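You operate a simulated robot arm through the tools that you are given. There is no shell and no other tool. Be economical: measure what you need, move in short steps, check, and stop when the job is done.

Carry out the task below with a simulated robot arm. There is one attempt and no reset: what you move stays moved.

TASK
Shut the optical machine down: its block into the NEW tray, light off, computer off, then power off.
Fine: push the stage back in; leave the other parts in the tray. Where these are worked on the way, their far stop is far enough and under half their travel is too little: stage.
Where things are to end (x, y in the base frame): drilled block within 60 mm of [-30, 1170].

Only the result counts: the job must be done as asked and must still hold three seconds after the hand-in. Knocking over, shifting, dropping, spilling or breaking anything else fails it.

THE ROBOT
A 6-joint arm with a two-finger parallel gripper on a trunk, on a base that drives. Base frame: it is fixed to the floor where the robot stands at the start and does not move with it; the origin is under the middle of the robot, x ahead of it, y to its left, z up. Readings come in mm, degrees, newtons and seconds.
Its first joint turns from -166.0 to 166.0 degrees. Places, roughly: drilled block [0, 1250, 750]; grey power button [100, 600, 800]; light knob [700, -100, 900]; middle brass sleeve [0, 1250, 750]; red power switch [300, 300, 900]; stage [600, 100, 900]; tall brass sleeve [0, 1250, 750]; tray marked NEW [0, 1200, 700]. Payload 3.91 kg.
Tool frame: the origin (TCP) lies between the finger pads and is the grasp point; the fingertips stand 30 mm ahead of it; z points along the fingers, y is the line along which they close. The gripper opens to 110 mm. The fingers are 20 mm wide and 10 mm thick; the gripper's body (48 by 112 mm) begins 55 mm behind the TCP.
Orientation is that of the tool frame in the base frame, as a unit quaternion [x, y, z, w]. With the fingers straight down and closing along the base's y, the tool's x points along the base's -x, its y along +y and its z along -z.

THE INTERFACE
- The arm moves only by the tool servo_tool. Its argument "moves" is a list of rows, each a list of 3 entries, a list of its own where there are three numbers: the gripper command, from -1 (shut) to 1 (fully open), values between in proportion, then the shift along the tool's x, y, z in mm, then the turn, a rotation vector about the tool's x, y, z in degrees. In form: [[hand, [tx, ty, tz], [wx, wy, wz]], ...]. A call has 1 to 12 rows; each row shifts and turns the commanded pose from where the row before left it, along the tool's axes as they then stand. Rows are played at 5 a second. More than 50 mm and 8.6 degrees between two rows, or a gripper value outside its range, and nothing of the call is played. Where a pose cannot be reached the arm comes as near as it can. A force on the tool above 90 N (or 10 N above the force at the start of the call, whichever is more), or a blocked arm, ends the call early, and 0.2 s more pass. The fingers move at their own pace (about 108 mm/s each) and stop on an object; they squeeze with about 21 N. The grip force told is the motor's: it shows also when the fingers shut on nothing. Time passes only in rows, and 0.2 s behind the last, so rows that do not move let the fingers close. It gives the time, the measured TCP pose, the force on the tool (base axes), the opening and the grip force at its end, in the units of the frame above (readings bear some noise), with the torque about the TCP (base axes, N m) and any sound that the robot's microphone picked up.
- Cameras (640 x 400 px; columns grow to the right, rows downward): "scene" is now at [-97, 39.3, 1527.4]; the picture's right is [0.48, -0.88, 0.00], its down [-0.58, -0.32, -0.75] and it looks along [0.66, 0.36, -0.66] (base axes); focal length 257 px, centre (320, 200). "wrist" rides on the gripper at [77, 7, -114] in the tool frame; the picture's right is [-0.09, 1.00, 0.00], its down [-0.80, -0.07, -0.59] and it looks along [-0.59, -0.05, 0.80] (tool axes); focal length 270 px, centre (320, 200). There is no depth. A picture from a camera that has moved, and an enlarged one, comes with that camera's place and axes in the base frame and with its lens.
- grab_frame(camera): a new picture of that camera. It takes no simulated time.
- lift_body(by): slides the trunk up (or, below 0, down) by that many mm; the arm and the scene camera ride with it, the base frame stays. It gives what a move gives, with no picture.
- roll_base(legs): drives the robot by 1 to 6 legs, each [ahead, left, turn to the left] in mm, mm and degrees, along the robot's own axes; the way and the turn of a leg run together, so that a leg with both is an arc; at most 1500 mm and 180 degrees a leg. The arm and the cameras ride along, it lands a little off, and it stops where it bumps. It gives what a move gives.
- head_to(pan, tilt): turns the head with the scene camera to pan (to the left, within 86 degrees either way) and tilt (down, from -29 to 69), counted from straight ahead of the robot. It gives what a move gives.
- enlarge(camera, box): a new picture of the part [left, top, right, bottom] of that camera's present view, enlarged. It takes no simulated time.
- finish_job(): hands the job in; it is judged then, once.

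Work in short steps. Places have to be worked out from the pictures, the camera data and where the tool is seen: move nearer, look again, correct. Check each grasp and each placing, and mend what went wrong. You have 120 turns and 78 pictures in all, those below and enlarged ones among them. Open the gripper and draw the arm clear of the work before you hand the job in, unless the task says otherwise; then end with one line.

The tools are called after ">>>" by a JSON object that holds its "api" and its "payload". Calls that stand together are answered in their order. servo_tool: Moves the arm, as the interface text tells. Its arguments: {"type":"object","properties":{"moves":{"type":"array","items":{"type":"array"}}},"required":["moves"]} The other tools are called the same way: lift_body (by) slides the trunk up or down; roll_base (legs) drives the base; head_to (pan, tilt) turns the head that bears the scene camera; grab_frame (camera) takes a picture; enlarge (camera, box) takes an enlarged picture of a part of a camera's view; finish_job () hands the job in.

At the start:

```text
t: 0.0
eef_pos: [257.9, 340.1, 1206.0]
tcp_rot: [0.0, 1.0, 0.0, -0.001]
contact_force: [0.1, 0.0, -0.5]
wrist_torque: [-0.03, 0.02, -0.01]
finger_gap: 110.1
gripper_force: 0.0
trunk travel left (down, up): [-475.0, 65.0]
robot x, y, heading: [0.0, -0.7, 0.0]
head pan, tilt: [28.9, 41.5]
```

scene: 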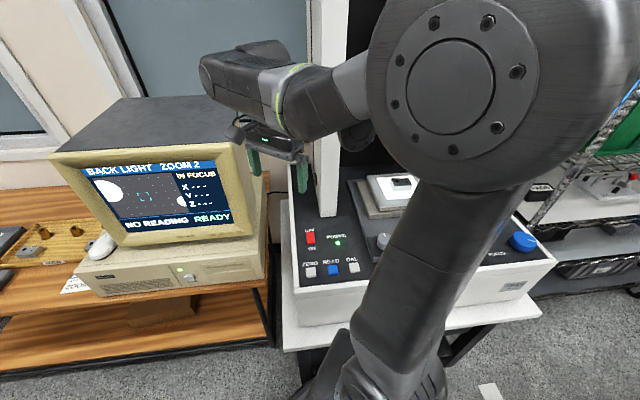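
wrist: 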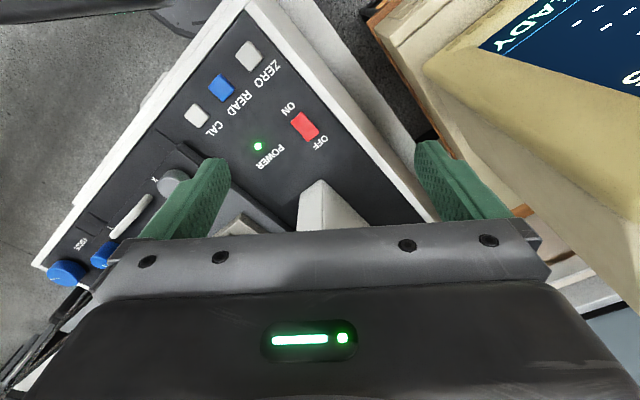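

The first pictures show the machine ahead and the computer to the left. I pan the head to look at the tray side and the machine side.

>>> {"api": "head_to", "payload": {"pan": 75, "tilt": 35}}

>>> {"api": "grab_frame", "payload": {"camera": "scene"}}

>>> {"api": "head_to", "payload": {"pan": 0, "tilt": 45}}

>>> {"api": "grab_frame", "payload": {"camera": "scene"}}

```text
t: 1.1
eef_pos: [258.2, 340.9, 1205.6]
tcp_rot: [0.0, 1.0, 0.0, 0.0]
contact_force: [0.5, 0.6, -0.1]
wrist_torque: [0.0, 0.0, 0.03]
finger_gap: 109.9
gripper_force: 0.1
trunk travel left (down, up): [-475.0, 65.0]
robot x, y, heading: [0.6, -1.9, 0.2]
head pan, tilt: [75.0, 35.0]
```

```text
75 pictures are left
camera scene: at [-147.6, 83.7, 1537.2], right [0.97, -0.26, 0.0], down [-0.15, -0.55, -0.82], along [0.21, 0.79, -0.57], focal length 257 px, centre (320, 200)
```

scene: 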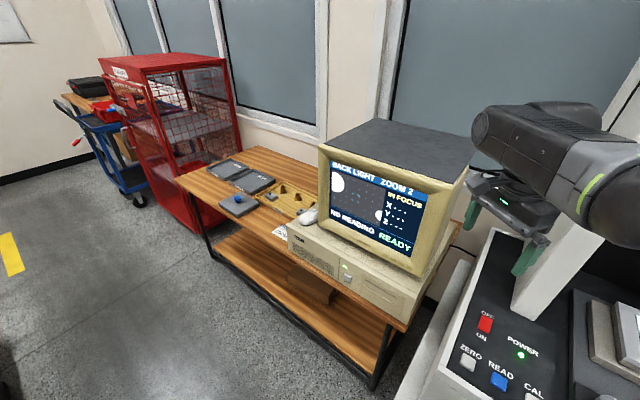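

```text
t: 2.6
eef_pos: [258.2, 339.6, 1205.8]
tcp_rot: [0.001, 1.0, 0.0, 0.0]
contact_force: [-0.5, -0.4, 0.1]
wrist_torque: [0.03, -0.01, -0.03]
finger_gap: 109.9
gripper_force: 0.0
trunk travel left (down, up): [-475.0, 65.0]
robot x, y, heading: [-1.2, 1.0, -0.0]
head pan, tilt: [0.0, 45.0]
```

```text
74 pictures are left
camera scene: at [-89.2, -1.3, 1522.4], right [0.0, -1.0, 0.0], down [-0.71, 0.0, -0.71], along [0.71, 0.0, -0.71], focal length 257 px, centre (320, 200)
```

scene: 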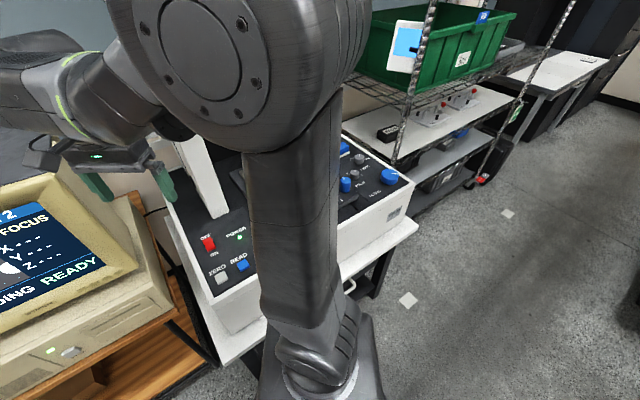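

I look closer at the table with the trays.

>>> {"api": "head_to", "payload": {"pan": 75, "tilt": 35}}

>>> {"api": "enlarge", "payload": {"camera": "scene", "box": [170, 130, 350, 250]}}

>>> {"api": "enlarge", "payload": {"camera": "scene", "box": [430, 230, 640, 400]}}

```text
t: 4.1
eef_pos: [257.1, 339.6, 1206.0]
tcp_rot: [0.0, 1.0, 0.0, 0.0]
contact_force: [-0.6, -0.4, 0.0]
wrist_torque: [0.04, 0.0, 0.01]
finger_gap: 110.0
gripper_force: 0.1
trunk travel left (down, up): [-475.0, 65.0]
robot x, y, heading: [-1.0, 0.3, -0.1]
head pan, tilt: [75.0, 35.0]
```

```text
3.33 times, centred on (260, 190) of scene
camera zoom: at [-147.7, 83.7, 1537.2], right [0.97, -0.26, 0.0], down [-0.15, -0.55, -0.82], along [0.21, 0.79, -0.57], focal length 858 px, centre (520, 233)
```

zoom: 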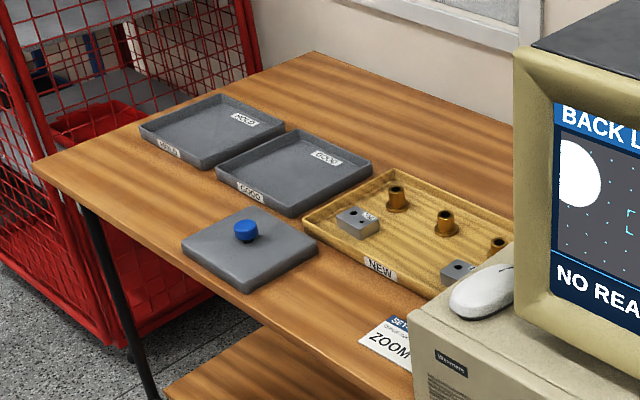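

```text
2.35 times, centred on (535, 315) of scene
camera zoom: at [-147.7, 83.7, 1537.2], right [0.97, -0.26, 0.0], down [-0.15, -0.55, -0.82], along [0.21, 0.79, -0.57], focal length 606 px, centre (-186, -71)
```

zoom: 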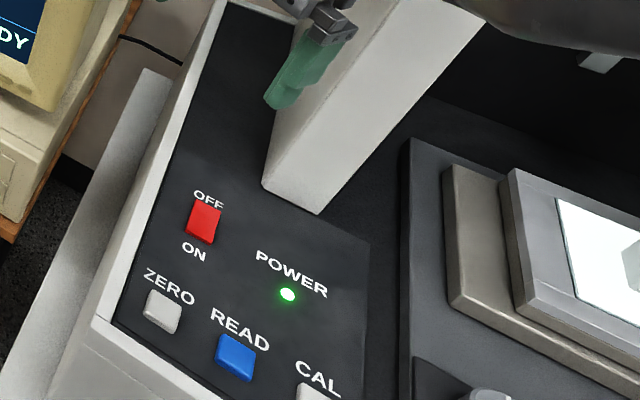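

The stage seems to bear a small part; the arm hides it. I swing the arm to the left to clear the view.

>>> {"api": "servo_tool", "payload": {"moves": [[1, [45, 20, 0], [0, 0, 0]], [1, [45, 20, 0], [0, 0, 0]], [1, [45, 20, 0], [0, 0, 0]], [1, [45, 15, 0], [0, 0, 0]], [1, [45, 10, 0], [0, 0, 0]], [1, [45, 0, 0], [0, 0, 0]], [1, [45, 0, 0], [0, 0, 0]]]}}

>>> {"api": "head_to", "payload": {"pan": 5, "tilt": 40}}

>>> {"api": "grab_frame", "payload": {"camera": "scene"}}

```text
t: 5.7
eef_pos: [-59.1, 424.4, 1206.5]
tcp_rot: [-0.001, 1.0, 0.0, -0.001]
contact_force: [-0.4, -0.2, 0.5]
wrist_torque: [0.0, -0.01, 0.02]
finger_gap: 110.0
gripper_force: 0.1
trunk travel left (down, up): [-475.0, 65.0]
robot x, y, heading: [-1.8, 5.2, 0.0]
head pan, tilt: [75.0, 35.0]
```

```text
t: 7.1
eef_pos: [-57.4, 424.5, 1205.5]
tcp_rot: [0.0, 1.0, 0.0, 0.0]
contact_force: [-0.3, 0.0, -0.1]
wrist_torque: [0.05, 0.0, -0.01]
finger_gap: 110.0
gripper_force: 0.0
trunk travel left (down, up): [-475.0, 65.0]
robot x, y, heading: [3.0, -0.3, -0.1]
head pan, tilt: [5.0, 40.0]
```

```text
71 pictures are left
camera scene: at [-85.9, 6.2, 1529.6], right [0.09, -1.0, 0.0], down [-0.64, -0.06, -0.77], along [0.76, 0.07, -0.64], focal length 257 px, centre (320, 200)
```

scene: 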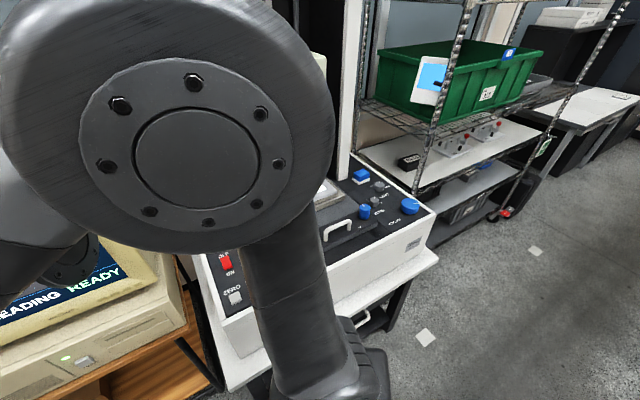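

The shoulder blocks the view, so I bring the gripper in front of the machine and use the wrist camera instead.

>>> {"api": "servo_tool", "payload": {"moves": [[1, [-45, -10, 0], [0, 0, 0]], [1, [-45, -20, 0], [0, 0, 0]], [1, [-45, -30, 0], [0, 0, 0]], [1, [-45, -40, 0], [0, 0, 0]], [1, [-40, -45, 0], [0, 0, 0]], [1, [-40, -45, 0], [0, 0, 0]], [1, [-20, -45, 0], [0, 0, 0]], [1, [-10, -45, 0], [0, 0, 0]], [1, [0, -45, 0], [0, 0, 0]]]}}

>>> {"api": "grab_frame", "payload": {"camera": "wrist"}}

>>> {"api": "grab_frame", "payload": {"camera": "scene"}}

```text
refused: row 3 steps farther than a row can; nothing moved
```

```text
70 pictures are left
camera wrist: at [-133.7, 430.6, 1320.2], right [0.09, 1.0, 0.0], down [0.8, -0.07, 0.59], along [0.59, -0.05, -0.8], focal length 270 px, centre (320, 200)
```

wrist: 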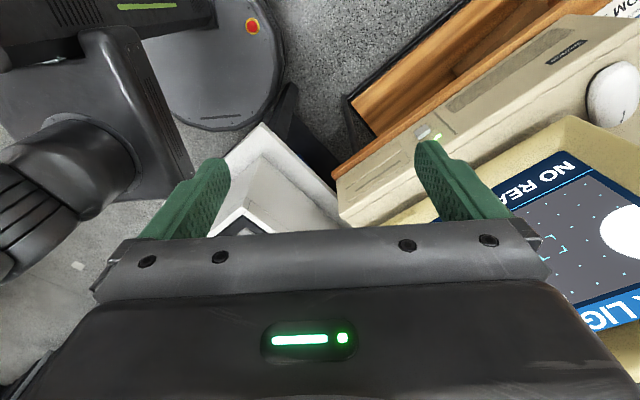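

```text
69 pictures are left
camera scene: at [-85.9, 6.2, 1529.6], right [0.09, -1.0, 0.0], down [-0.64, -0.06, -0.77], along [0.76, 0.07, -0.64], focal length 257 px, centre (320, 200)
```

scene: 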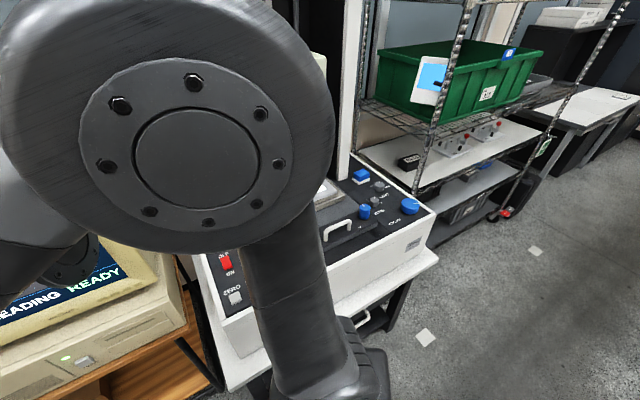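

A row was too long; I repeat with shorter rows.

>>> {"api": "servo_tool", "payload": {"moves": [[1, [-45, -10, 0], [0, 0, 0]], [1, [-45, -15, 0], [0, 0, 0]], [1, [-40, -25, 0], [0, 0, 0]], [1, [-40, -25, 0], [0, 0, 0]], [1, [-40, -30, 0], [0, 0, 0]], [1, [-35, -35, 0], [0, 0, 0]], [1, [-30, -40, 0], [0, 0, 0]], [1, [-20, -45, 0], [0, 0, 0]], [1, [-10, -45, 0], [0, 0, 0]], [1, [0, -45, 0], [0, 0, 0]], [1, [0, -45, 0], [0, 0, 0]]]}}

>>> {"api": "grab_frame", "payload": {"camera": "wrist"}}

>>> {"api": "grab_frame", "payload": {"camera": "scene"}}

```text
t: 9.5
eef_pos: [244.6, 69.7, 1209.5]
tcp_rot: [-0.016, 1.0, 0.006, 0.007]
contact_force: [0.1, -0.6, -0.4]
wrist_torque: [0.04, -0.05, 0.03]
finger_gap: 109.8
gripper_force: 0.1
trunk travel left (down, up): [-475.0, 65.0]
robot x, y, heading: [-1.6, -2.6, 0.1]
head pan, tilt: [5.0, 40.0]
```

```text
68 pictures are left
camera wrist: at [166.0, 72.4, 1322.4], right [0.06, 1.0, 0.01], down [0.79, -0.05, 0.61], along [0.6, -0.02, -0.8], focal length 270 px, centre (320, 200)
```

wrist: 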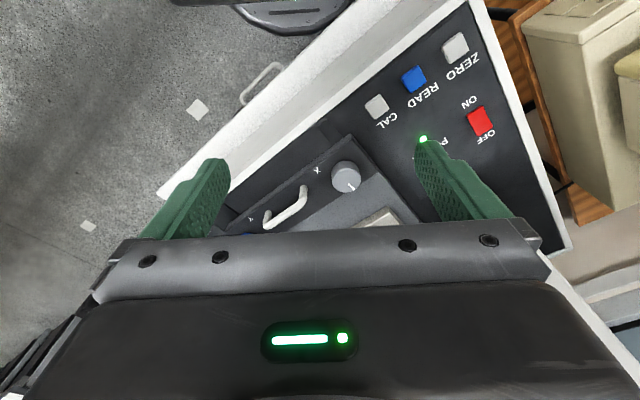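

```text
67 pictures are left
camera scene: at [-92.1, -1.3, 1519.7], right [0.01, -1.0, 0.0], down [-0.73, -0.01, -0.68], along [0.68, 0.01, -0.73], focal length 257 px, centre (320, 200)
```

scene: 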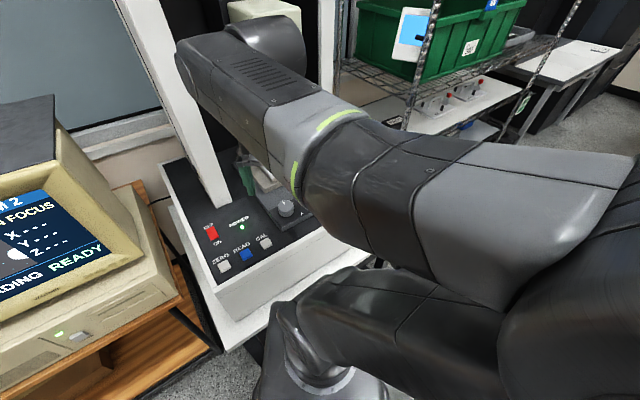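

I pitch the hand forward so that the wrist camera looks at the stage.

>>> {"api": "servo_tool", "payload": {"moves": [[1, [0, 0, -10], [0, -8.4, 0]], [1, [0, 0, 0], [0, -8.4, 0]], [1, [0, 0, 0], [0, -8.4, 0]], [1, [0, 0, 0], [0, -8.4, 0]]]}}

>>> {"api": "grab_frame", "payload": {"camera": "wrist"}}

>>> {"api": "grab_frame", "payload": {"camera": "scene"}}

```text
t: 10.5
eef_pos: [250.1, 65.0, 1216.5]
tcp_rot: [-0.001, 0.957, 0.002, 0.29]
contact_force: [0.1, -0.3, 0.1]
wrist_torque: [0.0, 0.0, -0.03]
finger_gap: 109.8
gripper_force: 0.0
trunk travel left (down, up): [-475.0, 65.0]
robot x, y, heading: [-1.1, 1.1, -0.0]
head pan, tilt: [5.0, 40.0]
```

```text
66 pictures are left
camera wrist: at [121.5, 71.3, 1267.7], right [0.07, 1.0, 0.05], down [0.34, -0.07, 0.94], along [0.94, -0.05, -0.34], focal length 270 px, centre (320, 200)
```

wrist: 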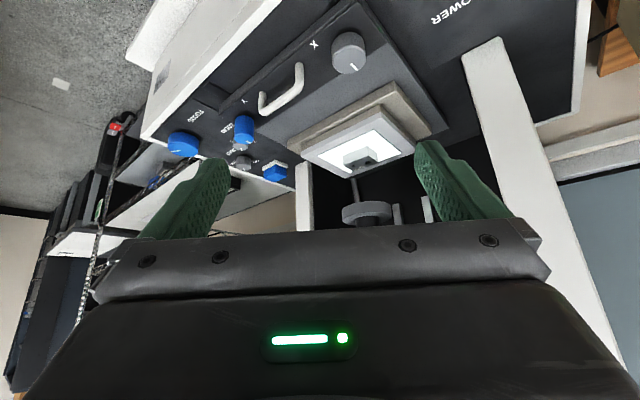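

```text
65 pictures are left
camera scene: at [-85.2, 5.4, 1529.7], right [0.09, -1.0, 0.0], down [-0.64, -0.06, -0.77], along [0.76, 0.07, -0.64], focal length 257 px, centre (320, 200)
```

scene: 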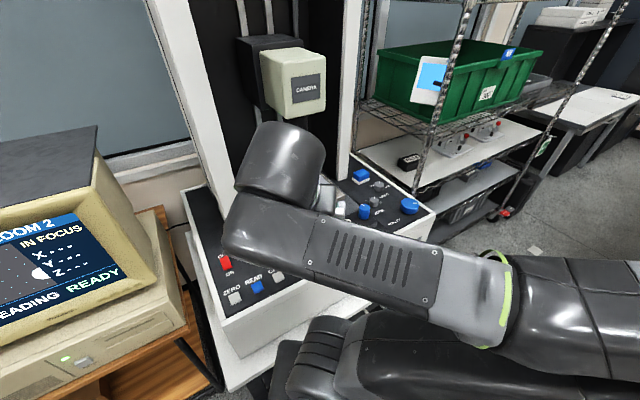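

Now I can see the stage with a block on its lit glass; I enlarge it.

>>> {"api": "enlarge", "payload": {"camera": "wrist", "box": [130, 0, 450, 230]}}

>>> {"api": "enlarge", "payload": {"camera": "wrist", "box": [270, 60, 450, 180]}}

```text
1.74 times, centred on (290, 115) of wrist
camera zoom: at [121.5, 71.3, 1267.7], right [0.07, 1.0, 0.05], down [0.34, -0.07, 0.94], along [0.94, -0.05, -0.34], focal length 470 px, centre (372, 348)
```

zoom: 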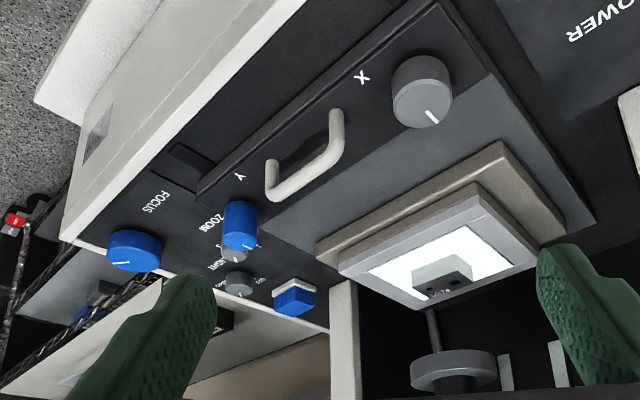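

```text
3.33 times, centred on (360, 120) of wrist
camera zoom: at [121.5, 71.3, 1267.7], right [0.07, 1.0, 0.05], down [0.34, -0.07, 0.94], along [0.94, -0.05, -0.34], focal length 901 px, centre (187, 467)
```

zoom: 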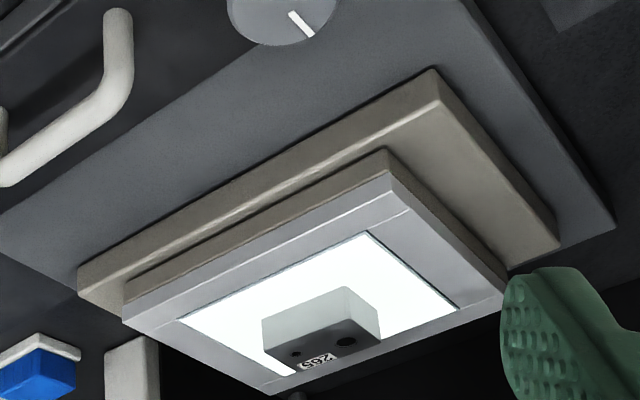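

The block (marked 205) sits on the stage glass under the optics; a handle at about (444, 7, 966) pulls the stage along about (-0.81,-0.59). I level the hand and yaw it 54° so that the fingers close along the pull direction.

>>> {"api": "servo_tool", "payload": {"moves": [[1, [0, 0, 0], [0, 8.4, 0]], [1, [0, 0, 0], [0, 8.4, 0]], [1, [0, 0, 0], [0, 8.4, 0]], [1, [0, 0, 0], [0, 8.4, 0]], [1, [0, 0, 0], [0, 0, 7.7]], [1, [0, 0, 0], [0, 0, 7.7]], [1, [0, 0, 0], [0, 0, 7.7]], [1, [0, 0, 0], [0, 0, 7.7]], [1, [0, 0, 0], [0, 0, 7.7]], [1, [0, 0, 0], [0, 0, 7.7]], [1, [0, 0, 0], [0, 0, 7.7]]]}}

>>> {"api": "grab_frame", "payload": {"camera": "wrist"}}

```text
t: 12.9
eef_pos: [247.9, 64.0, 1216.3]
tcp_rot: [0.454, 0.891, 0.0, 0.0]
contact_force: [-0.2, 0.0, 0.0]
wrist_torque: [0.01, 0.0, -0.02]
finger_gap: 110.1
gripper_force: 0.1
trunk travel left (down, up): [-475.0, 65.0]
robot x, y, heading: [2.6, -1.8, -0.2]
head pan, tilt: [5.0, 40.0]
```

```text
62 pictures are left
camera wrist: at [208.6, 131.0, 1329.8], right [0.86, 0.51, 0.0], down [0.41, -0.69, 0.59], along [0.31, -0.51, -0.8], focal length 270 px, centre (320, 200)
```

wrist: 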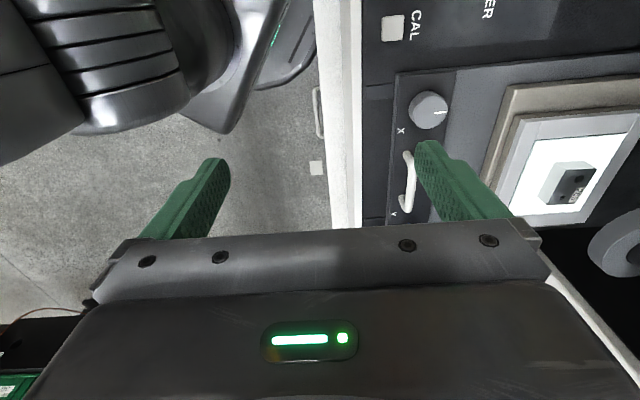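

The block top is about (655,136,996), the handle bar about (455,5,962) and ~97 mm long. I go above the bar.

>>> {"api": "servo_tool", "payload": {"moves": [[0, [-28, 21.8, 24], [0, 0, 0]], [0, [-28, 21.8, 24], [0, 0, 0]], [0, [-28, 21.8, 24], [0, 0, 0]], [0, [-28, 21.8, 24], [0, 0, 0]], [0, [-28, 21.8, 24], [0, 0, 0]], [0, [-28, 21.8, 24], [0, 0, 0]], [0, [0, 0, 0], [0, 0, 0]]]}}

>>> {"api": "grab_frame", "payload": {"camera": "wrist"}}

```text
t: 14.5
eef_pos: [453.7, 5.8, 1072.9]
tcp_rot: [0.452, 0.892, 0.0, 0.0]
contact_force: [0.5, 0.4, 0.4]
wrist_torque: [0.01, -0.01, -0.01]
finger_gap: 55.2
gripper_force: 0.1
trunk travel left (down, up): [-475.0, 65.0]
robot x, y, heading: [0.6, -0.3, 0.0]
head pan, tilt: [5.0, 40.0]
```

```text
61 pictures are left
camera wrist: at [414.1, 72.3, 1185.7], right [0.86, 0.52, 0.0], down [0.41, -0.69, 0.59], along [0.31, -0.51, -0.8], focal length 270 px, centre (320, 200)
```

wrist: 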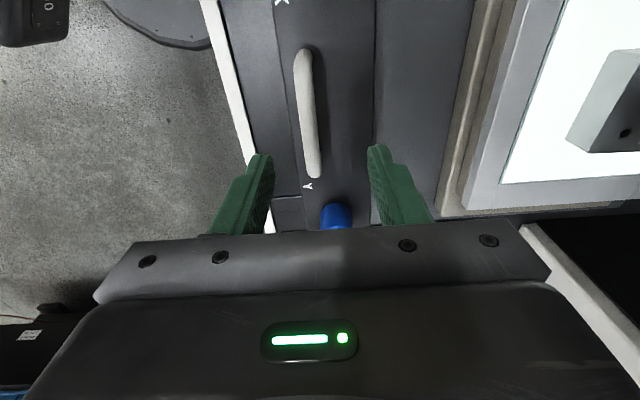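

The bar's middle computes to about (447,1,976), direction matching the hand. I shift 8 mm towards the robot and descend around the bar.

>>> {"api": "servo_tool", "payload": {"moves": [[0, [0, -8, 30], [0, 0, 0]], [0, [0, 0, 30], [0, 0, 0]], [0, [0, 0, 20], [0, 0, 0]], [0, [0, 0, 10], [0, 0, 0]], [0, [0, 0, 5], [0, 0, 0]]]}}

>>> {"api": "grab_frame", "payload": {"camera": "wrist"}}

```text
t: 15.7
eef_pos: [447.2, 1.6, 980.0]
tcp_rot: [0.453, 0.892, 0.002, 0.003]
contact_force: [-4.5, 2.6, 38.9]
wrist_torque: [1.0, -0.62, -0.14]
finger_gap: 54.2
gripper_force: 0.0
trunk travel left (down, up): [-475.0, 65.0]
robot x, y, heading: [-1.6, -4.4, 0.0]
head pan, tilt: [5.0, 40.0]
```

```text
60 pictures are left
camera wrist: at [405.6, 68.1, 1093.5], right [0.86, 0.52, 0.01], down [0.41, -0.69, 0.6], along [0.31, -0.51, -0.8], focal length 270 px, centre (320, 200)
```

wrist: 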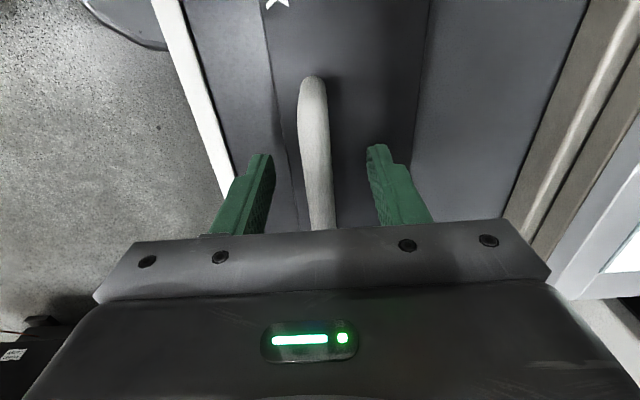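

The tips touch the slab (z≈950) with the bar between the fingers. I lift 5 mm and close on the bar.

>>> {"api": "servo_tool", "payload": {"moves": [[0, [0, 0, -5], [0, 0, 0]], [-1, [0, 0, 0], [0, 0, 0]], [-1, [0, 0, 0], [0, 0, 0]], [-1, [0, 0, 0], [0, 0, 0]]]}}

```text
t: 16.7
eef_pos: [447.2, 3.7, 981.0]
tcp_rot: [0.453, 0.892, -0.001, -0.001]
contact_force: [-2.0, 4.4, -17.9]
wrist_torque: [-0.42, -0.35, 0.13]
finger_gap: 12.8
gripper_force: 44.6
trunk travel left (down, up): [-475.0, 65.0]
robot x, y, heading: [-2.3, 1.6, -0.0]
head pan, tilt: [5.0, 40.0]
```

Gripped (12.8 mm). I pull along the tool's −y in small rows.

>>> {"api": "servo_tool", "payload": {"moves": [[-1, [0, -12, 0], [0, 0, 0]], [-1, [0, -12, 0], [0, 0, 0]], [-1, [0, -12, 0], [0, 0, 0]], [-1, [0, -12, 0], [0, 0, 0]]]}}

```text
t: 17.7
eef_pos: [408.2, -25.5, 981.8]
tcp_rot: [0.453, 0.891, -0.001, -0.003]
contact_force: [-8.9, 4.6, -46.0]
wrist_torque: [0.1, -0.03, 0.27]
finger_gap: 12.0
gripper_force: 45.3
trunk travel left (down, up): [-475.0, 65.0]
robot x, y, heading: [-2.9, 0.2, -0.1]
head pan, tilt: [5.0, 40.0]
```

The stage moves freely. The downward pull suggests I hold a bit high; I lower 2 mm and keep pulling.

>>> {"api": "servo_tool", "payload": {"moves": [[-1, [0, -12, 2], [0, 0, 0]], [-1, [0, -12, 0], [0, 0, 0]], [-1, [0, -12, 0], [0, 0, 0]], [-1, [0, -12, 0], [0, 0, 0]], [-1, [0, -12, 0], [0, 0, 0]], [-1, [0, -12, 0], [0, 0, 0]]]}}

>>> {"api": "grab_frame", "payload": {"camera": "wrist"}}

```text
t: 19.1
eef_pos: [349.8, -69.7, 981.3]
tcp_rot: [0.453, 0.891, 0.0, 0.002]
contact_force: [-2.3, -1.7, 4.0]
wrist_torque: [-0.22, -0.39, 0.05]
finger_gap: 12.7
gripper_force: 44.9
trunk travel left (down, up): [-475.0, 65.0]
robot x, y, heading: [-0.1, -1.1, -0.1]
head pan, tilt: [5.0, 40.0]
```

```text
59 pictures are left
camera wrist: at [308.8, -3.5, 1095.1], right [0.86, 0.52, 0.0], down [0.41, -0.69, 0.6], along [0.31, -0.51, -0.8], focal length 270 px, centre (320, 200)
```

wrist: 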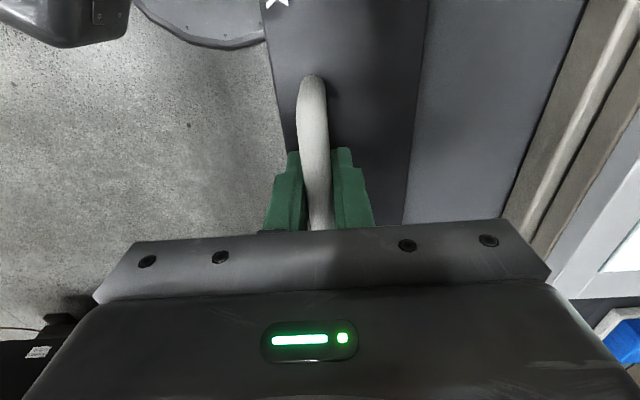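

121 mm pulled with no stop. I continue.

>>> {"api": "servo_tool", "payload": {"moves": [[-1, [0, -12, 0], [0, 0, 0]], [-1, [0, -12, 0], [0, 0, 0]], [-1, [0, -12, 0], [0, 0, 0]], [-1, [0, -12, 0], [0, 0, 0]], [-1, [0, -12, 0], [0, 0, 0]]]}}

```text
t: 20.1
eef_pos: [326.9, -85.6, 980.9]
tcp_rot: [0.45, 0.893, 0.006, 0.011]
contact_force: [22.2, 34.6, -6.7]
wrist_torque: [0.68, 0.76, -0.32]
finger_gap: 12.6
gripper_force: 45.6
trunk travel left (down, up): [-475.0, 65.0]
robot x, y, heading: [0.4, 2.1, 0.3]
head pan, tilt: [5.0, 40.0]
stopped in row 5: the force on the tool passed its limit (the readings are from after the stop); the commanded pose is now the measured one
```

The stage reached its far stop at about 149 mm. I release the handle and rise.

>>> {"api": "servo_tool", "payload": {"moves": [[0, [0, 0, 0], [0, 0, 0]], [0, [0, 0, 0], [0, 0, 0]], [0, [0, 0, -30], [0, 0, 0]], [0, [0, 0, -40], [0, 0, 0]], [0, [0, 0, -40], [0, 0, 0]], [0.3, [0, 20, -40], [0, 0, 0]], [0.3, [0, 20, 0], [0, 0, 0]]]}}

>>> {"api": "grab_frame", "payload": {"camera": "wrist"}}

>>> {"api": "grab_frame", "payload": {"camera": "scene"}}

```text
t: 21.7
eef_pos: [349.6, -71.8, 1131.9]
tcp_rot: [0.45, 0.893, 0.005, 0.009]
contact_force: [0.0, -0.2, -0.3]
wrist_torque: [0.03, 0.02, -0.02]
finger_gap: 71.5
gripper_force: 0.0
trunk travel left (down, up): [-475.0, 65.0]
robot x, y, heading: [1.6, -2.7, 0.1]
head pan, tilt: [5.0, 40.0]
```

```text
58 pictures are left
camera wrist: at [306.9, -5.2, 1244.9], right [0.85, 0.52, 0.02], down [0.41, -0.69, 0.6], along [0.33, -0.51, -0.8], focal length 270 px, centre (320, 200)
```

wrist: 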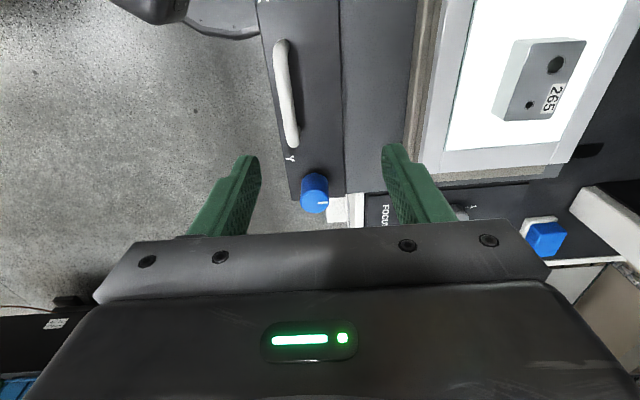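

```text
57 pictures are left
camera scene: at [-84.3, 7.1, 1529.7], right [0.09, -1.0, 0.0], down [-0.64, -0.06, -0.77], along [0.76, 0.07, -0.64], focal length 257 px, centre (320, 200)
```

scene: 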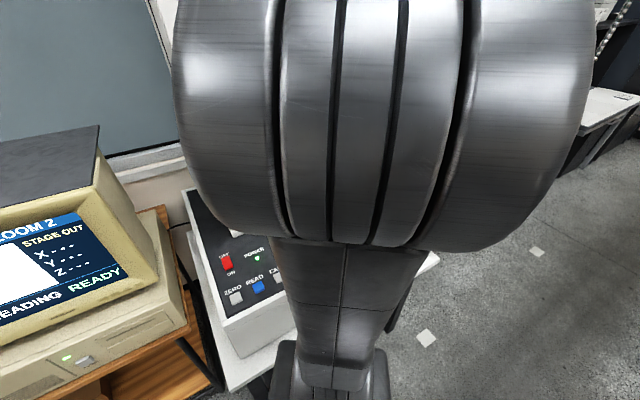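

"STAGE OUT" shows on the screen. The block is now around (522,50), top z≈996, clear of the lens (~(655,138)). I move above it to look.

>>> {"api": "servo_tool", "payload": {"moves": [[0.6, [0, 42, 8], [0, 0, 0]], [0.6, [0, 42, 8], [0, 0, 0]], [0.6, [0, 42, 8], [0, 0, 0]], [0.6, [0, 42, 8], [0, 0, 0]], [0.6, [0, 38, 8], [0, 0, 0]]]}}

>>> {"api": "grab_frame", "payload": {"camera": "wrist"}}

```text
t: 22.9
eef_pos: [516.4, 52.7, 1095.7]
tcp_rot: [0.451, 0.892, 0.005, 0.009]
contact_force: [0.0, 0.1, -0.5]
wrist_torque: [-0.01, 0.0, -0.02]
finger_gap: 88.0
gripper_force: 0.0
trunk travel left (down, up): [-475.0, 65.0]
robot x, y, heading: [0.7, 2.6, 0.0]
head pan, tilt: [5.0, 40.0]
```

```text
56 pictures are left
camera wrist: at [473.8, 119.0, 1209.7], right [0.85, 0.52, 0.02], down [0.41, -0.69, 0.6], along [0.33, -0.51, -0.8], focal length 270 px, centre (320, 200)
```

wrist: 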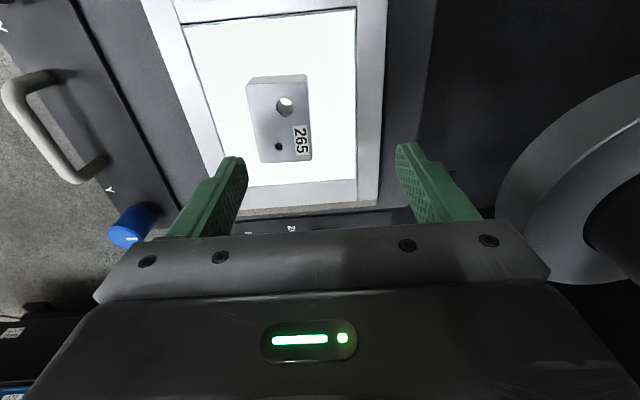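

Two views put the block at about (492,45), top z≈1024, 39×57 mm. I centre on it, correct the small tilt and yaw, and descend part way.

>>> {"api": "servo_tool", "payload": {"moves": [[0.6, [8, -24, 0], [0.95, 0.7, 3.5]], [0.6, [0, 0, 20], [0, 0, 0]], [0.6, [0, 0, 10], [0, 0, 0]]]}}

>>> {"api": "grab_frame", "payload": {"camera": "wrist"}}

```text
t: 23.7
eef_pos: [492.6, 44.6, 1065.8]
tcp_rot: [0.478, 0.878, 0.001, 0.0]
contact_force: [0.2, -0.9, 0.5]
wrist_torque: [0.0, 0.0, 0.02]
finger_gap: 88.3
gripper_force: 0.0
trunk travel left (down, up): [-475.0, 65.0]
robot x, y, heading: [4.3, -0.9, 0.2]
head pan, tilt: [5.0, 40.0]
```

```text
55 pictures are left
camera wrist: at [456.5, 112.9, 1179.9], right [0.88, 0.47, 0.0], down [0.38, -0.71, 0.59], along [0.28, -0.52, -0.81], focal length 270 px, centre (320, 200)
```

wrist: 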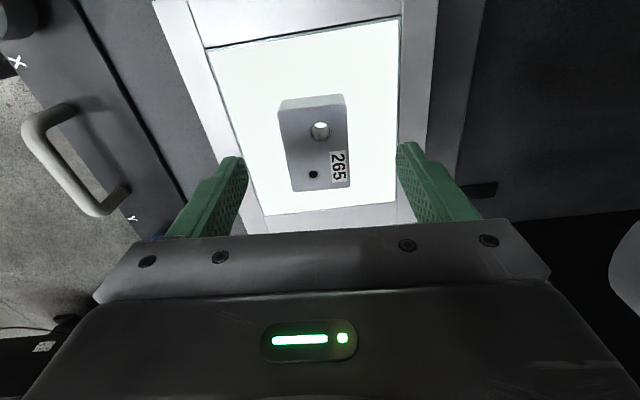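

Centred well. I descend until the tips are just above the glass.

>>> {"api": "servo_tool", "payload": {"moves": [[0.6, [0, 0, 15], [0, 0, 0]], [0.6, [0, 0, 10], [0, 0, 0]], [0.6, [0, 0, 5], [0, 0, 0]], [0.6, [0, 0, 4], [0, 0, 0]]]}}

>>> {"api": "grab_frame", "payload": {"camera": "wrist"}}

```text
t: 24.7
eef_pos: [491.9, 44.5, 1030.0]
tcp_rot: [0.478, 0.878, 0.001, -0.001]
contact_force: [-0.5, 0.0, 0.0]
wrist_torque: [-0.02, -0.02, -0.03]
finger_gap: 88.2
gripper_force: 0.0
trunk travel left (down, up): [-475.0, 65.0]
robot x, y, heading: [-0.6, 2.9, 0.3]
head pan, tilt: [5.0, 40.0]
```

```text
54 pictures are left
camera wrist: at [456.4, 113.0, 1145.0], right [0.88, 0.47, 0.0], down [0.38, -0.71, 0.59], along [0.28, -0.52, -0.81], focal length 270 px, centre (320, 200)
```

wrist: 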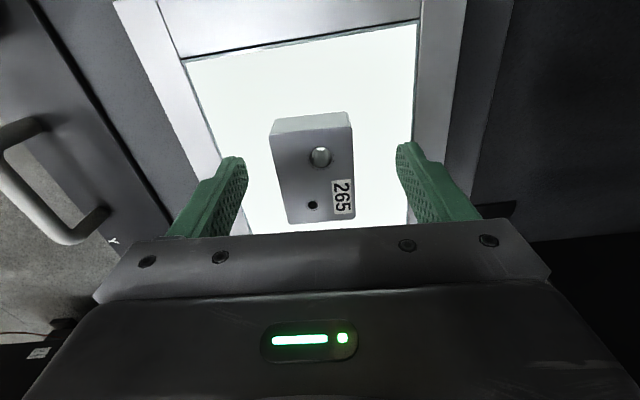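

The block top is nearer 1005 by this pair. I go down more in small steps, stopping on contact.

>>> {"api": "servo_tool", "payload": {"moves": [[0.6, [0, 0, 4], [0, 0, 0]], [0.6, [0, 0, 4], [0, 0, 0]], [0.6, [0, 0, 3], [0, 0, 0]], [0.6, [0, 0, 3], [0, 0, 0]]]}}

>>> {"api": "enlarge", "payload": {"camera": "wrist", "box": [160, 80, 480, 280]}}

```text
t: 25.7
eef_pos: [494.9, 45.3, 1028.9]
tcp_rot: [0.477, 0.879, 0.006, 0.008]
contact_force: [-0.7, 2.1, 49.1]
wrist_torque: [-0.91, 2.28, -0.38]
finger_gap: 87.7
gripper_force: 0.1
trunk travel left (down, up): [-475.0, 65.0]
robot x, y, heading: [3.9, 0.5, 0.2]
head pan, tilt: [5.0, 40.0]
stopped in row 4: the force on the tool passed its limit (the readings are from after the stop); the commanded pose is now the measured one
```

```text
2.00 times, centred on (320, 180) of wrist
camera zoom: at [456.0, 113.0, 1142.2], right [0.88, 0.47, 0.02], down [0.36, -0.71, 0.6], along [0.3, -0.52, -0.8], focal length 541 px, centre (320, 240)
```

zoom: 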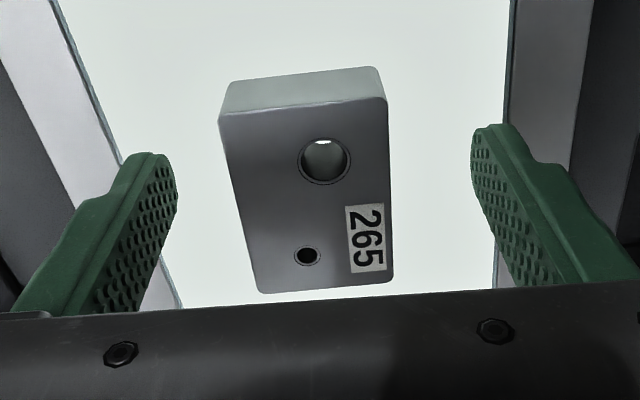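

The robot-side finger touched the glass frame at z≈999. I rise, straighten, narrow the opening to about 60 mm so both fingers lie over the glass, and descend again.

>>> {"api": "servo_tool", "payload": {"moves": [[0.6, [0, -2, -7], [0.95, 0.7, 0]], [0.1, [0, 0, 0], [0, 0, 0]], [0.1, [0, 0, 4], [0, 0, 0]], [0.1, [0, 0, 4], [0, 0, 0]], [0.1, [0, 0, 4], [0, 0, 0]]]}}

>>> {"api": "enlarge", "payload": {"camera": "wrist", "box": [160, 80, 480, 280]}}

```text
t: 27.1
eef_pos: [495.3, 44.1, 1028.1]
tcp_rot: [0.476, 0.879, 0.004, 0.006]
contact_force: [-1.5, 1.4, 44.2]
wrist_torque: [-0.53, 1.55, -0.31]
finger_gap: 60.4
gripper_force: 0.1
trunk travel left (down, up): [-475.0, 65.0]
robot x, y, heading: [2.4, -0.2, 0.1]
head pan, tilt: [5.0, 40.0]
stopped in row 5: the force on the tool passed its limit (the readings are from after the stop); the commanded pose is now the measured one
```

```text
2.00 times, centred on (320, 180) of wrist
camera zoom: at [457.9, 112.3, 1142.1], right [0.88, 0.47, 0.01], down [0.37, -0.71, 0.6], along [0.29, -0.52, -0.8], focal length 541 px, centre (320, 240)
```

zoom: 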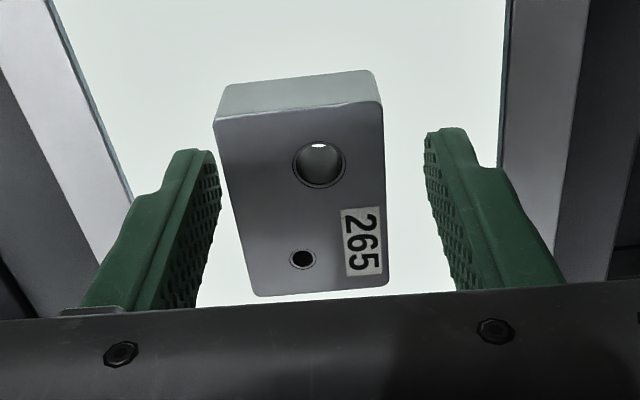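

Contact at z≈998 again with the fingers over the glass: that is the glass surface. I lift 3 mm, straighten and close on the block.

>>> {"api": "servo_tool", "payload": {"moves": [[0.1, [0, -2, -4], [0.7, 0.5, 0]], [-0.1, [0, 0, 0], [0, 0, 0]], [-1, [0, 0, 0], [0, 0, 0]], [-1, [0, 0, 0], [0, 0, 0]], [-1, [0, 0, 0], [0, 0, 0]]]}}

>>> {"api": "enlarge", "payload": {"camera": "wrist", "box": [160, 80, 480, 280]}}

```text
t: 28.3
eef_pos: [493.2, 43.6, 1028.5]
tcp_rot: [0.477, 0.879, -0.001, -0.005]
contact_force: [4.2, 1.2, 12.4]
wrist_torque: [0.13, -0.49, -0.03]
finger_gap: 41.5
gripper_force: 21.5
trunk travel left (down, up): [-475.0, 65.0]
robot x, y, heading: [0.5, 3.0, 0.1]
head pan, tilt: [5.0, 40.0]
```

```text
2.00 times, centred on (320, 180) of wrist
camera zoom: at [459.5, 110.7, 1142.9], right [0.88, 0.47, -0.01], down [0.38, -0.71, 0.59], along [0.27, -0.52, -0.81], focal length 541 px, centre (320, 240)
```

zoom: 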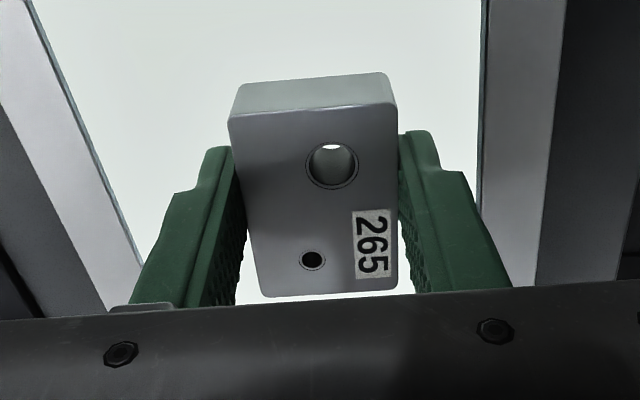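

Gripped at 41.5 mm. I lift it and draw back towards the robot.

>>> {"api": "servo_tool", "payload": {"moves": [[-1, [0, 0, -15], [0, 0, 0]], [-1, [0, 0, -30], [0, 0, 0]], [-1, [0, -10, -40], [0, 0, 0]], [-1, [0, -30, -30], [0, 0, 0]], [-1, [0, -40, -20], [0, 0, 0]], [-1, [0, -40, -20], [0, 0, 0]], [-1, [0, -40, 0], [0, 0, 0]], [-1, [0, -20, 0], [0, 0, 0]]]}}

>>> {"api": "grab_frame", "payload": {"camera": "wrist"}}

```text
t: 30.1
eef_pos: [346.7, -55.8, 1185.0]
tcp_rot: [0.477, 0.879, -0.002, -0.006]
contact_force: [0.6, -0.2, -2.0]
wrist_torque: [0.02, 0.03, -0.02]
finger_gap: 41.6
gripper_force: 20.0
trunk travel left (down, up): [-475.0, 65.0]
robot x, y, heading: [1.0, 0.2, -0.0]
head pan, tilt: [5.0, 40.0]
```

```text
50 pictures are left
camera wrist: at [311.0, 11.4, 1299.0], right [0.88, 0.47, -0.01], down [0.38, -0.71, 0.59], along [0.27, -0.52, -0.81], focal length 270 px, centre (320, 200)
```

wrist: 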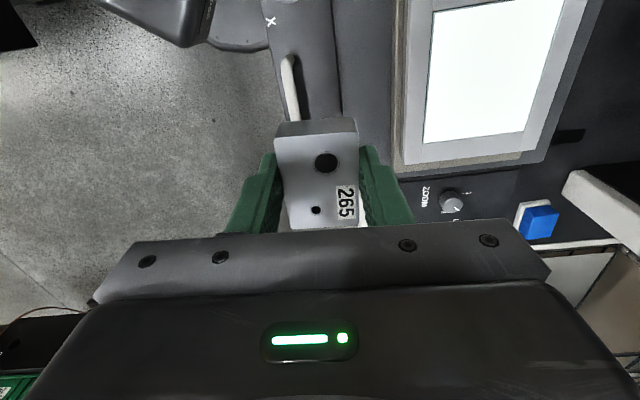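

Block held. Before driving I check the floor to the left.

>>> {"api": "head_to", "payload": {"pan": 86, "tilt": 40}}

>>> {"api": "grab_frame", "payload": {"camera": "scene"}}

```text
t: 31.6
eef_pos: [345.6, -55.9, 1184.7]
tcp_rot: [0.477, 0.879, -0.002, -0.006]
contact_force: [0.0, 0.7, -1.4]
wrist_torque: [0.01, -0.01, -0.03]
finger_gap: 41.4
gripper_force: 21.0
trunk travel left (down, up): [-475.0, 65.0]
robot x, y, heading: [1.8, 0.0, 0.2]
head pan, tilt: [85.9, 40.0]
```

```text
49 pictures are left
camera scene: at [-163.6, 84.0, 1529.7], right [1.0, -0.07, 0.0], down [-0.04, -0.64, -0.77], along [0.05, 0.76, -0.64], focal length 257 px, centre (320, 200)
```

scene: 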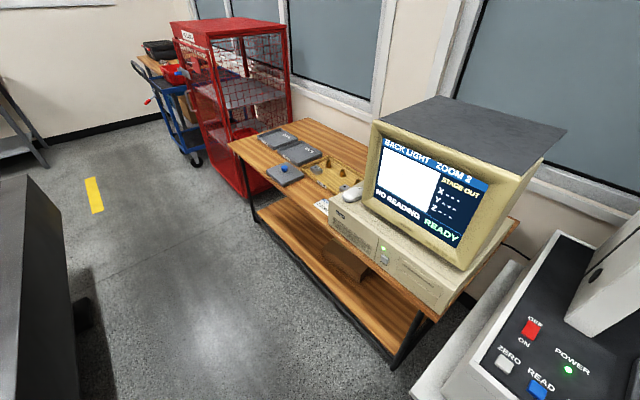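

The floor is free. I drive back-left, then turn 36° to face the table.

>>> {"api": "roll_base", "payload": {"legs": [[-500, 800, 0], [0, 0, 36]]}}

>>> {"api": "head_to", "payload": {"pan": 15, "tilt": 45}}

>>> {"api": "grab_frame", "payload": {"camera": "scene"}}

>>> {"api": "grab_frame", "payload": {"camera": "wrist"}}

```text
t: 38.3
eef_pos: [-177.2, 966.7, 1184.2]
tcp_rot: [0.192, 0.981, -0.003, -0.005]
contact_force: [-0.1, 0.3, -1.3]
wrist_torque: [0.0, 0.0, -0.01]
finger_gap: 41.5
gripper_force: 20.4
trunk travel left (down, up): [-475.0, 65.0]
robot x, y, heading: [-495.5, 814.9, 34.7]
head pan, tilt: [85.9, 40.0]
```

```text
t: 39.7
eef_pos: [-177.3, 967.8, 1183.2]
tcp_rot: [0.192, 0.981, -0.003, -0.006]
contact_force: [-0.1, -0.1, -0.7]
wrist_torque: [0.0, -0.01, 0.02]
finger_gap: 41.3
gripper_force: 20.9
trunk travel left (down, up): [-475.0, 65.0]
robot x, y, heading: [-496.4, 815.2, 35.1]
head pan, tilt: [15.0, 45.0]
```

```text
48 pictures are left
camera scene: at [-580.9, 780.7, 1522.4], right [0.77, -0.64, 0.0], down [-0.45, -0.54, -0.71], along [0.45, 0.54, -0.71], focal length 257 px, centre (320, 200)
```

scene: 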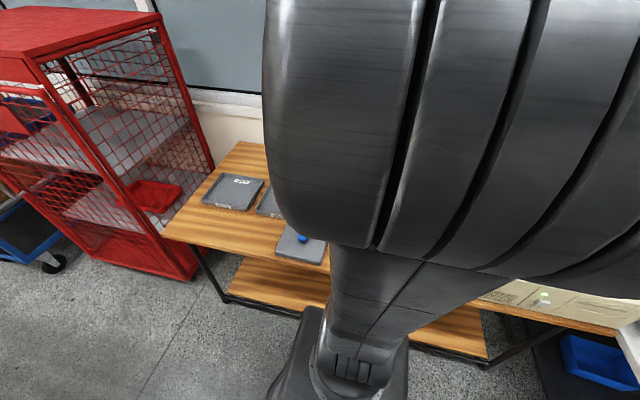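

```text
47 pictures are left
camera wrist: at [-244.4, 1002.7, 1298.9], right [0.46, 0.89, -0.01], down [0.72, -0.37, 0.59], along [0.52, -0.28, -0.81], focal length 270 px, centre (320, 200)
```

wrist: 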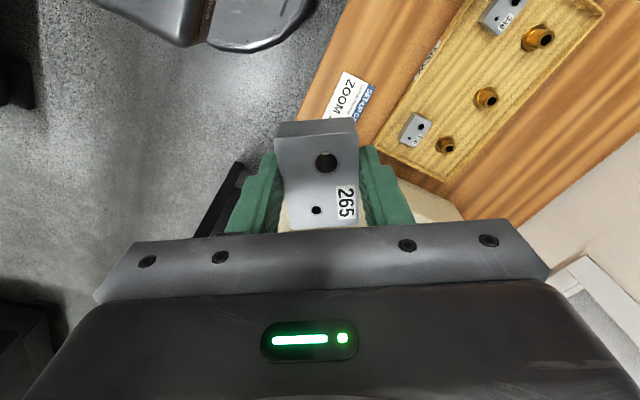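

The tray's near row has a gap between two blocks at about (-36,1165), which is the goal. I turn the hand 58° so that the fingers close along the tray's length, and go above it.

>>> {"api": "servo_tool", "payload": {"moves": [[-1, [0, 0, 0], [0, 0, -8.3]], [-1, [0, 0, 0], [0, 0, -8.3]], [-1, [0, 0, 0], [0, 0, -8.3]], [-1, [0, 0, 0], [0, 0, -8.3]], [-1, [0, 0, 0], [0, 0, -8.3]], [-1, [0, 0, 0], [0, 0, -8.3]], [-1, [0, 0, 0], [0, 0, -8.2]]]}}

>>> {"api": "servo_tool", "payload": {"moves": [[-1, [-38.5, 13, 0], [0, 0, 0]], [-1, [-38.5, 13, 0], [0, 0, 0]], [-1, [-38.5, 13, 0], [0, 0, 0]], [-1, [-38.5, 13, 0], [0, 0, 0]], [-1, [-38.5, 13, 0], [0, 0, 0]], [-1, [-38.5, 13, 0], [0, 0, 0]], [-1, [0, 0, 40], [0, 0, 0]], [-1, [0, 0, 40], [0, 0, 0]], [-1, [0, 0, 40], [0, 0, 0]], [-1, [0, 0, 40], [0, 0, 0]]]}}

>>> {"api": "grab_frame", "payload": {"camera": "wrist"}}

```text
t: 41.3
eef_pos: [-177.2, 966.4, 1183.8]
tcp_rot: [-0.308, 0.951, 0.0, -0.006]
contact_force: [0.3, 0.5, -0.8]
wrist_torque: [0.02, 0.01, -0.02]
finger_gap: 41.7
gripper_force: 21.2
trunk travel left (down, up): [-475.0, 65.0]
robot x, y, heading: [-493.2, 817.7, 34.9]
head pan, tilt: [15.0, 45.0]
```

```text
t: 43.5
eef_pos: [-37.5, 1164.4, 1019.9]
tcp_rot: [-0.307, 0.952, 0.0, -0.006]
contact_force: [0.0, 0.3, -0.7]
wrist_torque: [0.03, 0.05, -0.04]
finger_gap: 41.6
gripper_force: 21.1
trunk travel left (down, up): [-475.0, 65.0]
robot x, y, heading: [-492.5, 816.1, 34.9]
head pan, tilt: [15.0, 45.0]
```

```text
46 pictures are left
camera wrist: at [-101.6, 1126.1, 1135.6], right [-0.51, 0.86, 0.0], down [0.7, 0.41, 0.58], along [0.5, 0.3, -0.81], focal length 270 px, centre (320, 200)
```

wrist: 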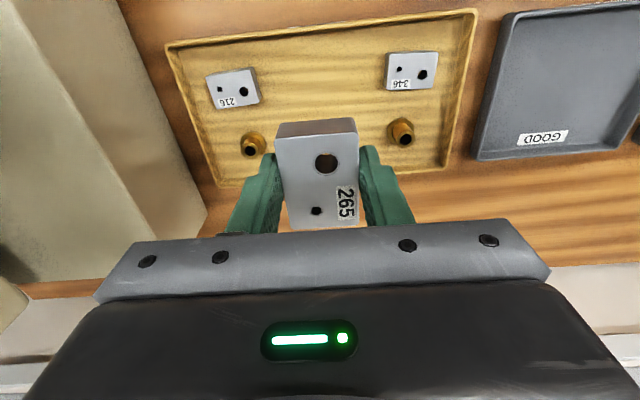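

The spot is clear on all sides (rim ~54 mm, sleeve ~66 mm, blocks ~107 mm). I lower the block, the last bit in small steps until it touches.

>>> {"api": "servo_tool", "payload": {"moves": [[-1, [0, 0, 45], [0, 0, 0]], [-1, [0, 0, 45], [0, 0, 0]], [-1, [0, 0, 45], [0, 0, 0]], [-1, [0, 0, 40], [0, 0, 0]], [-1, [0, 0, 20], [0, 0, 0]], [-1, [0, 0, 10], [0, 0, 0]], [-1, [0, 0, 8], [0, 0, 0]]]}}

>>> {"api": "grab_frame", "payload": {"camera": "wrist"}}

```text
t: 45.1
eef_pos: [-39.9, 1165.6, 807.3]
tcp_rot: [-0.308, 0.951, 0.0, -0.006]
contact_force: [0.8, 0.8, -0.8]
wrist_torque: [0.01, 0.01, -0.01]
finger_gap: 41.5
gripper_force: 21.3
trunk travel left (down, up): [-475.0, 65.0]
robot x, y, heading: [-493.2, 816.1, 35.1]
head pan, tilt: [15.0, 45.0]
```

```text
45 pictures are left
camera wrist: at [-104.4, 1125.9, 923.0], right [-0.51, 0.86, 0.0], down [0.7, 0.41, 0.58], along [0.5, 0.3, -0.81], focal length 270 px, centre (320, 200)
```

wrist: 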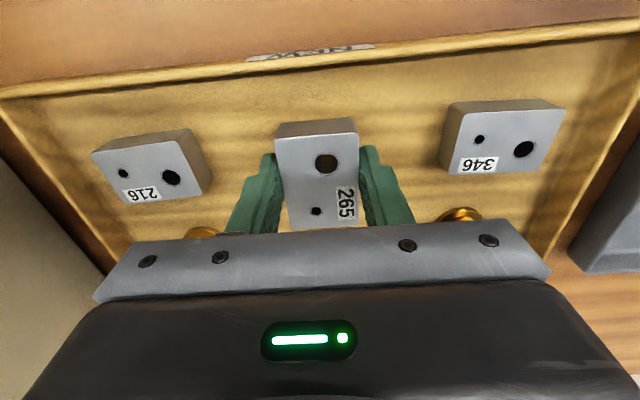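

Close above the tray floor, all clear. I lower in 3–4 mm steps to contact.

>>> {"api": "servo_tool", "payload": {"moves": [[-1, [0, 0, 8], [0, 0, 0]], [-1, [0, 0, 5], [0, 0, 0]], [-1, [0, 0, 3], [0, 0, 0]], [-1, [0, 0, 3], [0, 0, 0]], [-1, [0, 0, 3], [0, 0, 0]], [-1, [0, 0, 3], [0, 0, 0]]]}}

```text
t: 46.5
eef_pos: [-40.2, 1164.2, 784.0]
tcp_rot: [-0.307, 0.952, 0.0, -0.007]
contact_force: [-0.3, 0.3, -0.7]
wrist_torque: [-0.04, 0.02, 0.02]
finger_gap: 41.5
gripper_force: 21.1
trunk travel left (down, up): [-475.0, 65.0]
robot x, y, heading: [-489.8, 819.3, 34.8]
head pan, tilt: [15.0, 45.0]
```

No contact yet; I continue in 2 mm steps.

>>> {"api": "servo_tool", "payload": {"moves": [[-1, [0, 0, 2], [0, 0, 0]], [-1, [0, 0, 2], [0, 0, 0]], [-1, [0, 0, 2], [0, 0, 0]], [-1, [0, 0, 2], [0, 0, 0]], [-1, [0, 0, 2], [0, 0, 0]]]}}

```text
t: 47.7
eef_pos: [-41.3, 1162.8, 775.6]
tcp_rot: [-0.307, 0.952, 0.0, -0.004]
contact_force: [-1.9, 1.1, 8.7]
wrist_torque: [-0.13, -0.15, -0.07]
finger_gap: 41.6
gripper_force: 21.0
trunk travel left (down, up): [-475.0, 65.0]
robot x, y, heading: [-492.7, 817.8, 35.1]
head pan, tilt: [15.0, 45.0]
```

The block touches (8.7 N). I open a little and rise straight up.

>>> {"api": "servo_tool", "payload": {"moves": [[-0.05, [0, 0, 0], [0, 0, 0]], [0.05, [0, 0, 0], [0, 0, 0]], [0.05, [0, 0, -20], [0, 0, 0]], [0.05, [0, 0, -40], [0, 0, 0]], [0.05, [0, 0, -45], [0, 0, 0]], [0.05, [0, 0, -45], [0, 0, 0]], [0.05, [0, 0, -45], [0, 0, 0]]]}}

>>> {"api": "grab_frame", "payload": {"camera": "wrist"}}

```text
t: 49.3
eef_pos: [-37.0, 1163.8, 968.8]
tcp_rot: [-0.307, 0.952, -0.001, -0.006]
contact_force: [-0.7, 0.3, 0.8]
wrist_torque: [0.02, 0.02, -0.02]
finger_gap: 57.7
gripper_force: 0.0
trunk travel left (down, up): [-475.0, 65.0]
robot x, y, heading: [-493.3, 818.0, 34.8]
head pan, tilt: [15.0, 45.0]
```

```text
44 pictures are left
camera wrist: at [-102.1, 1125.3, 1083.6], right [-0.51, 0.86, 0.0], down [0.7, 0.41, 0.58], along [0.5, 0.3, -0.81], focal length 270 px, centre (320, 200)
```

wrist: 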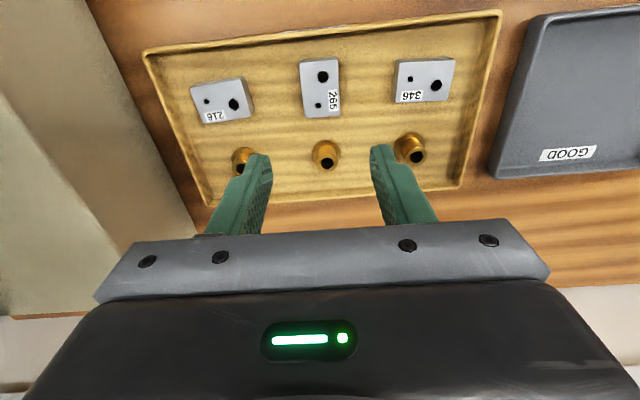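

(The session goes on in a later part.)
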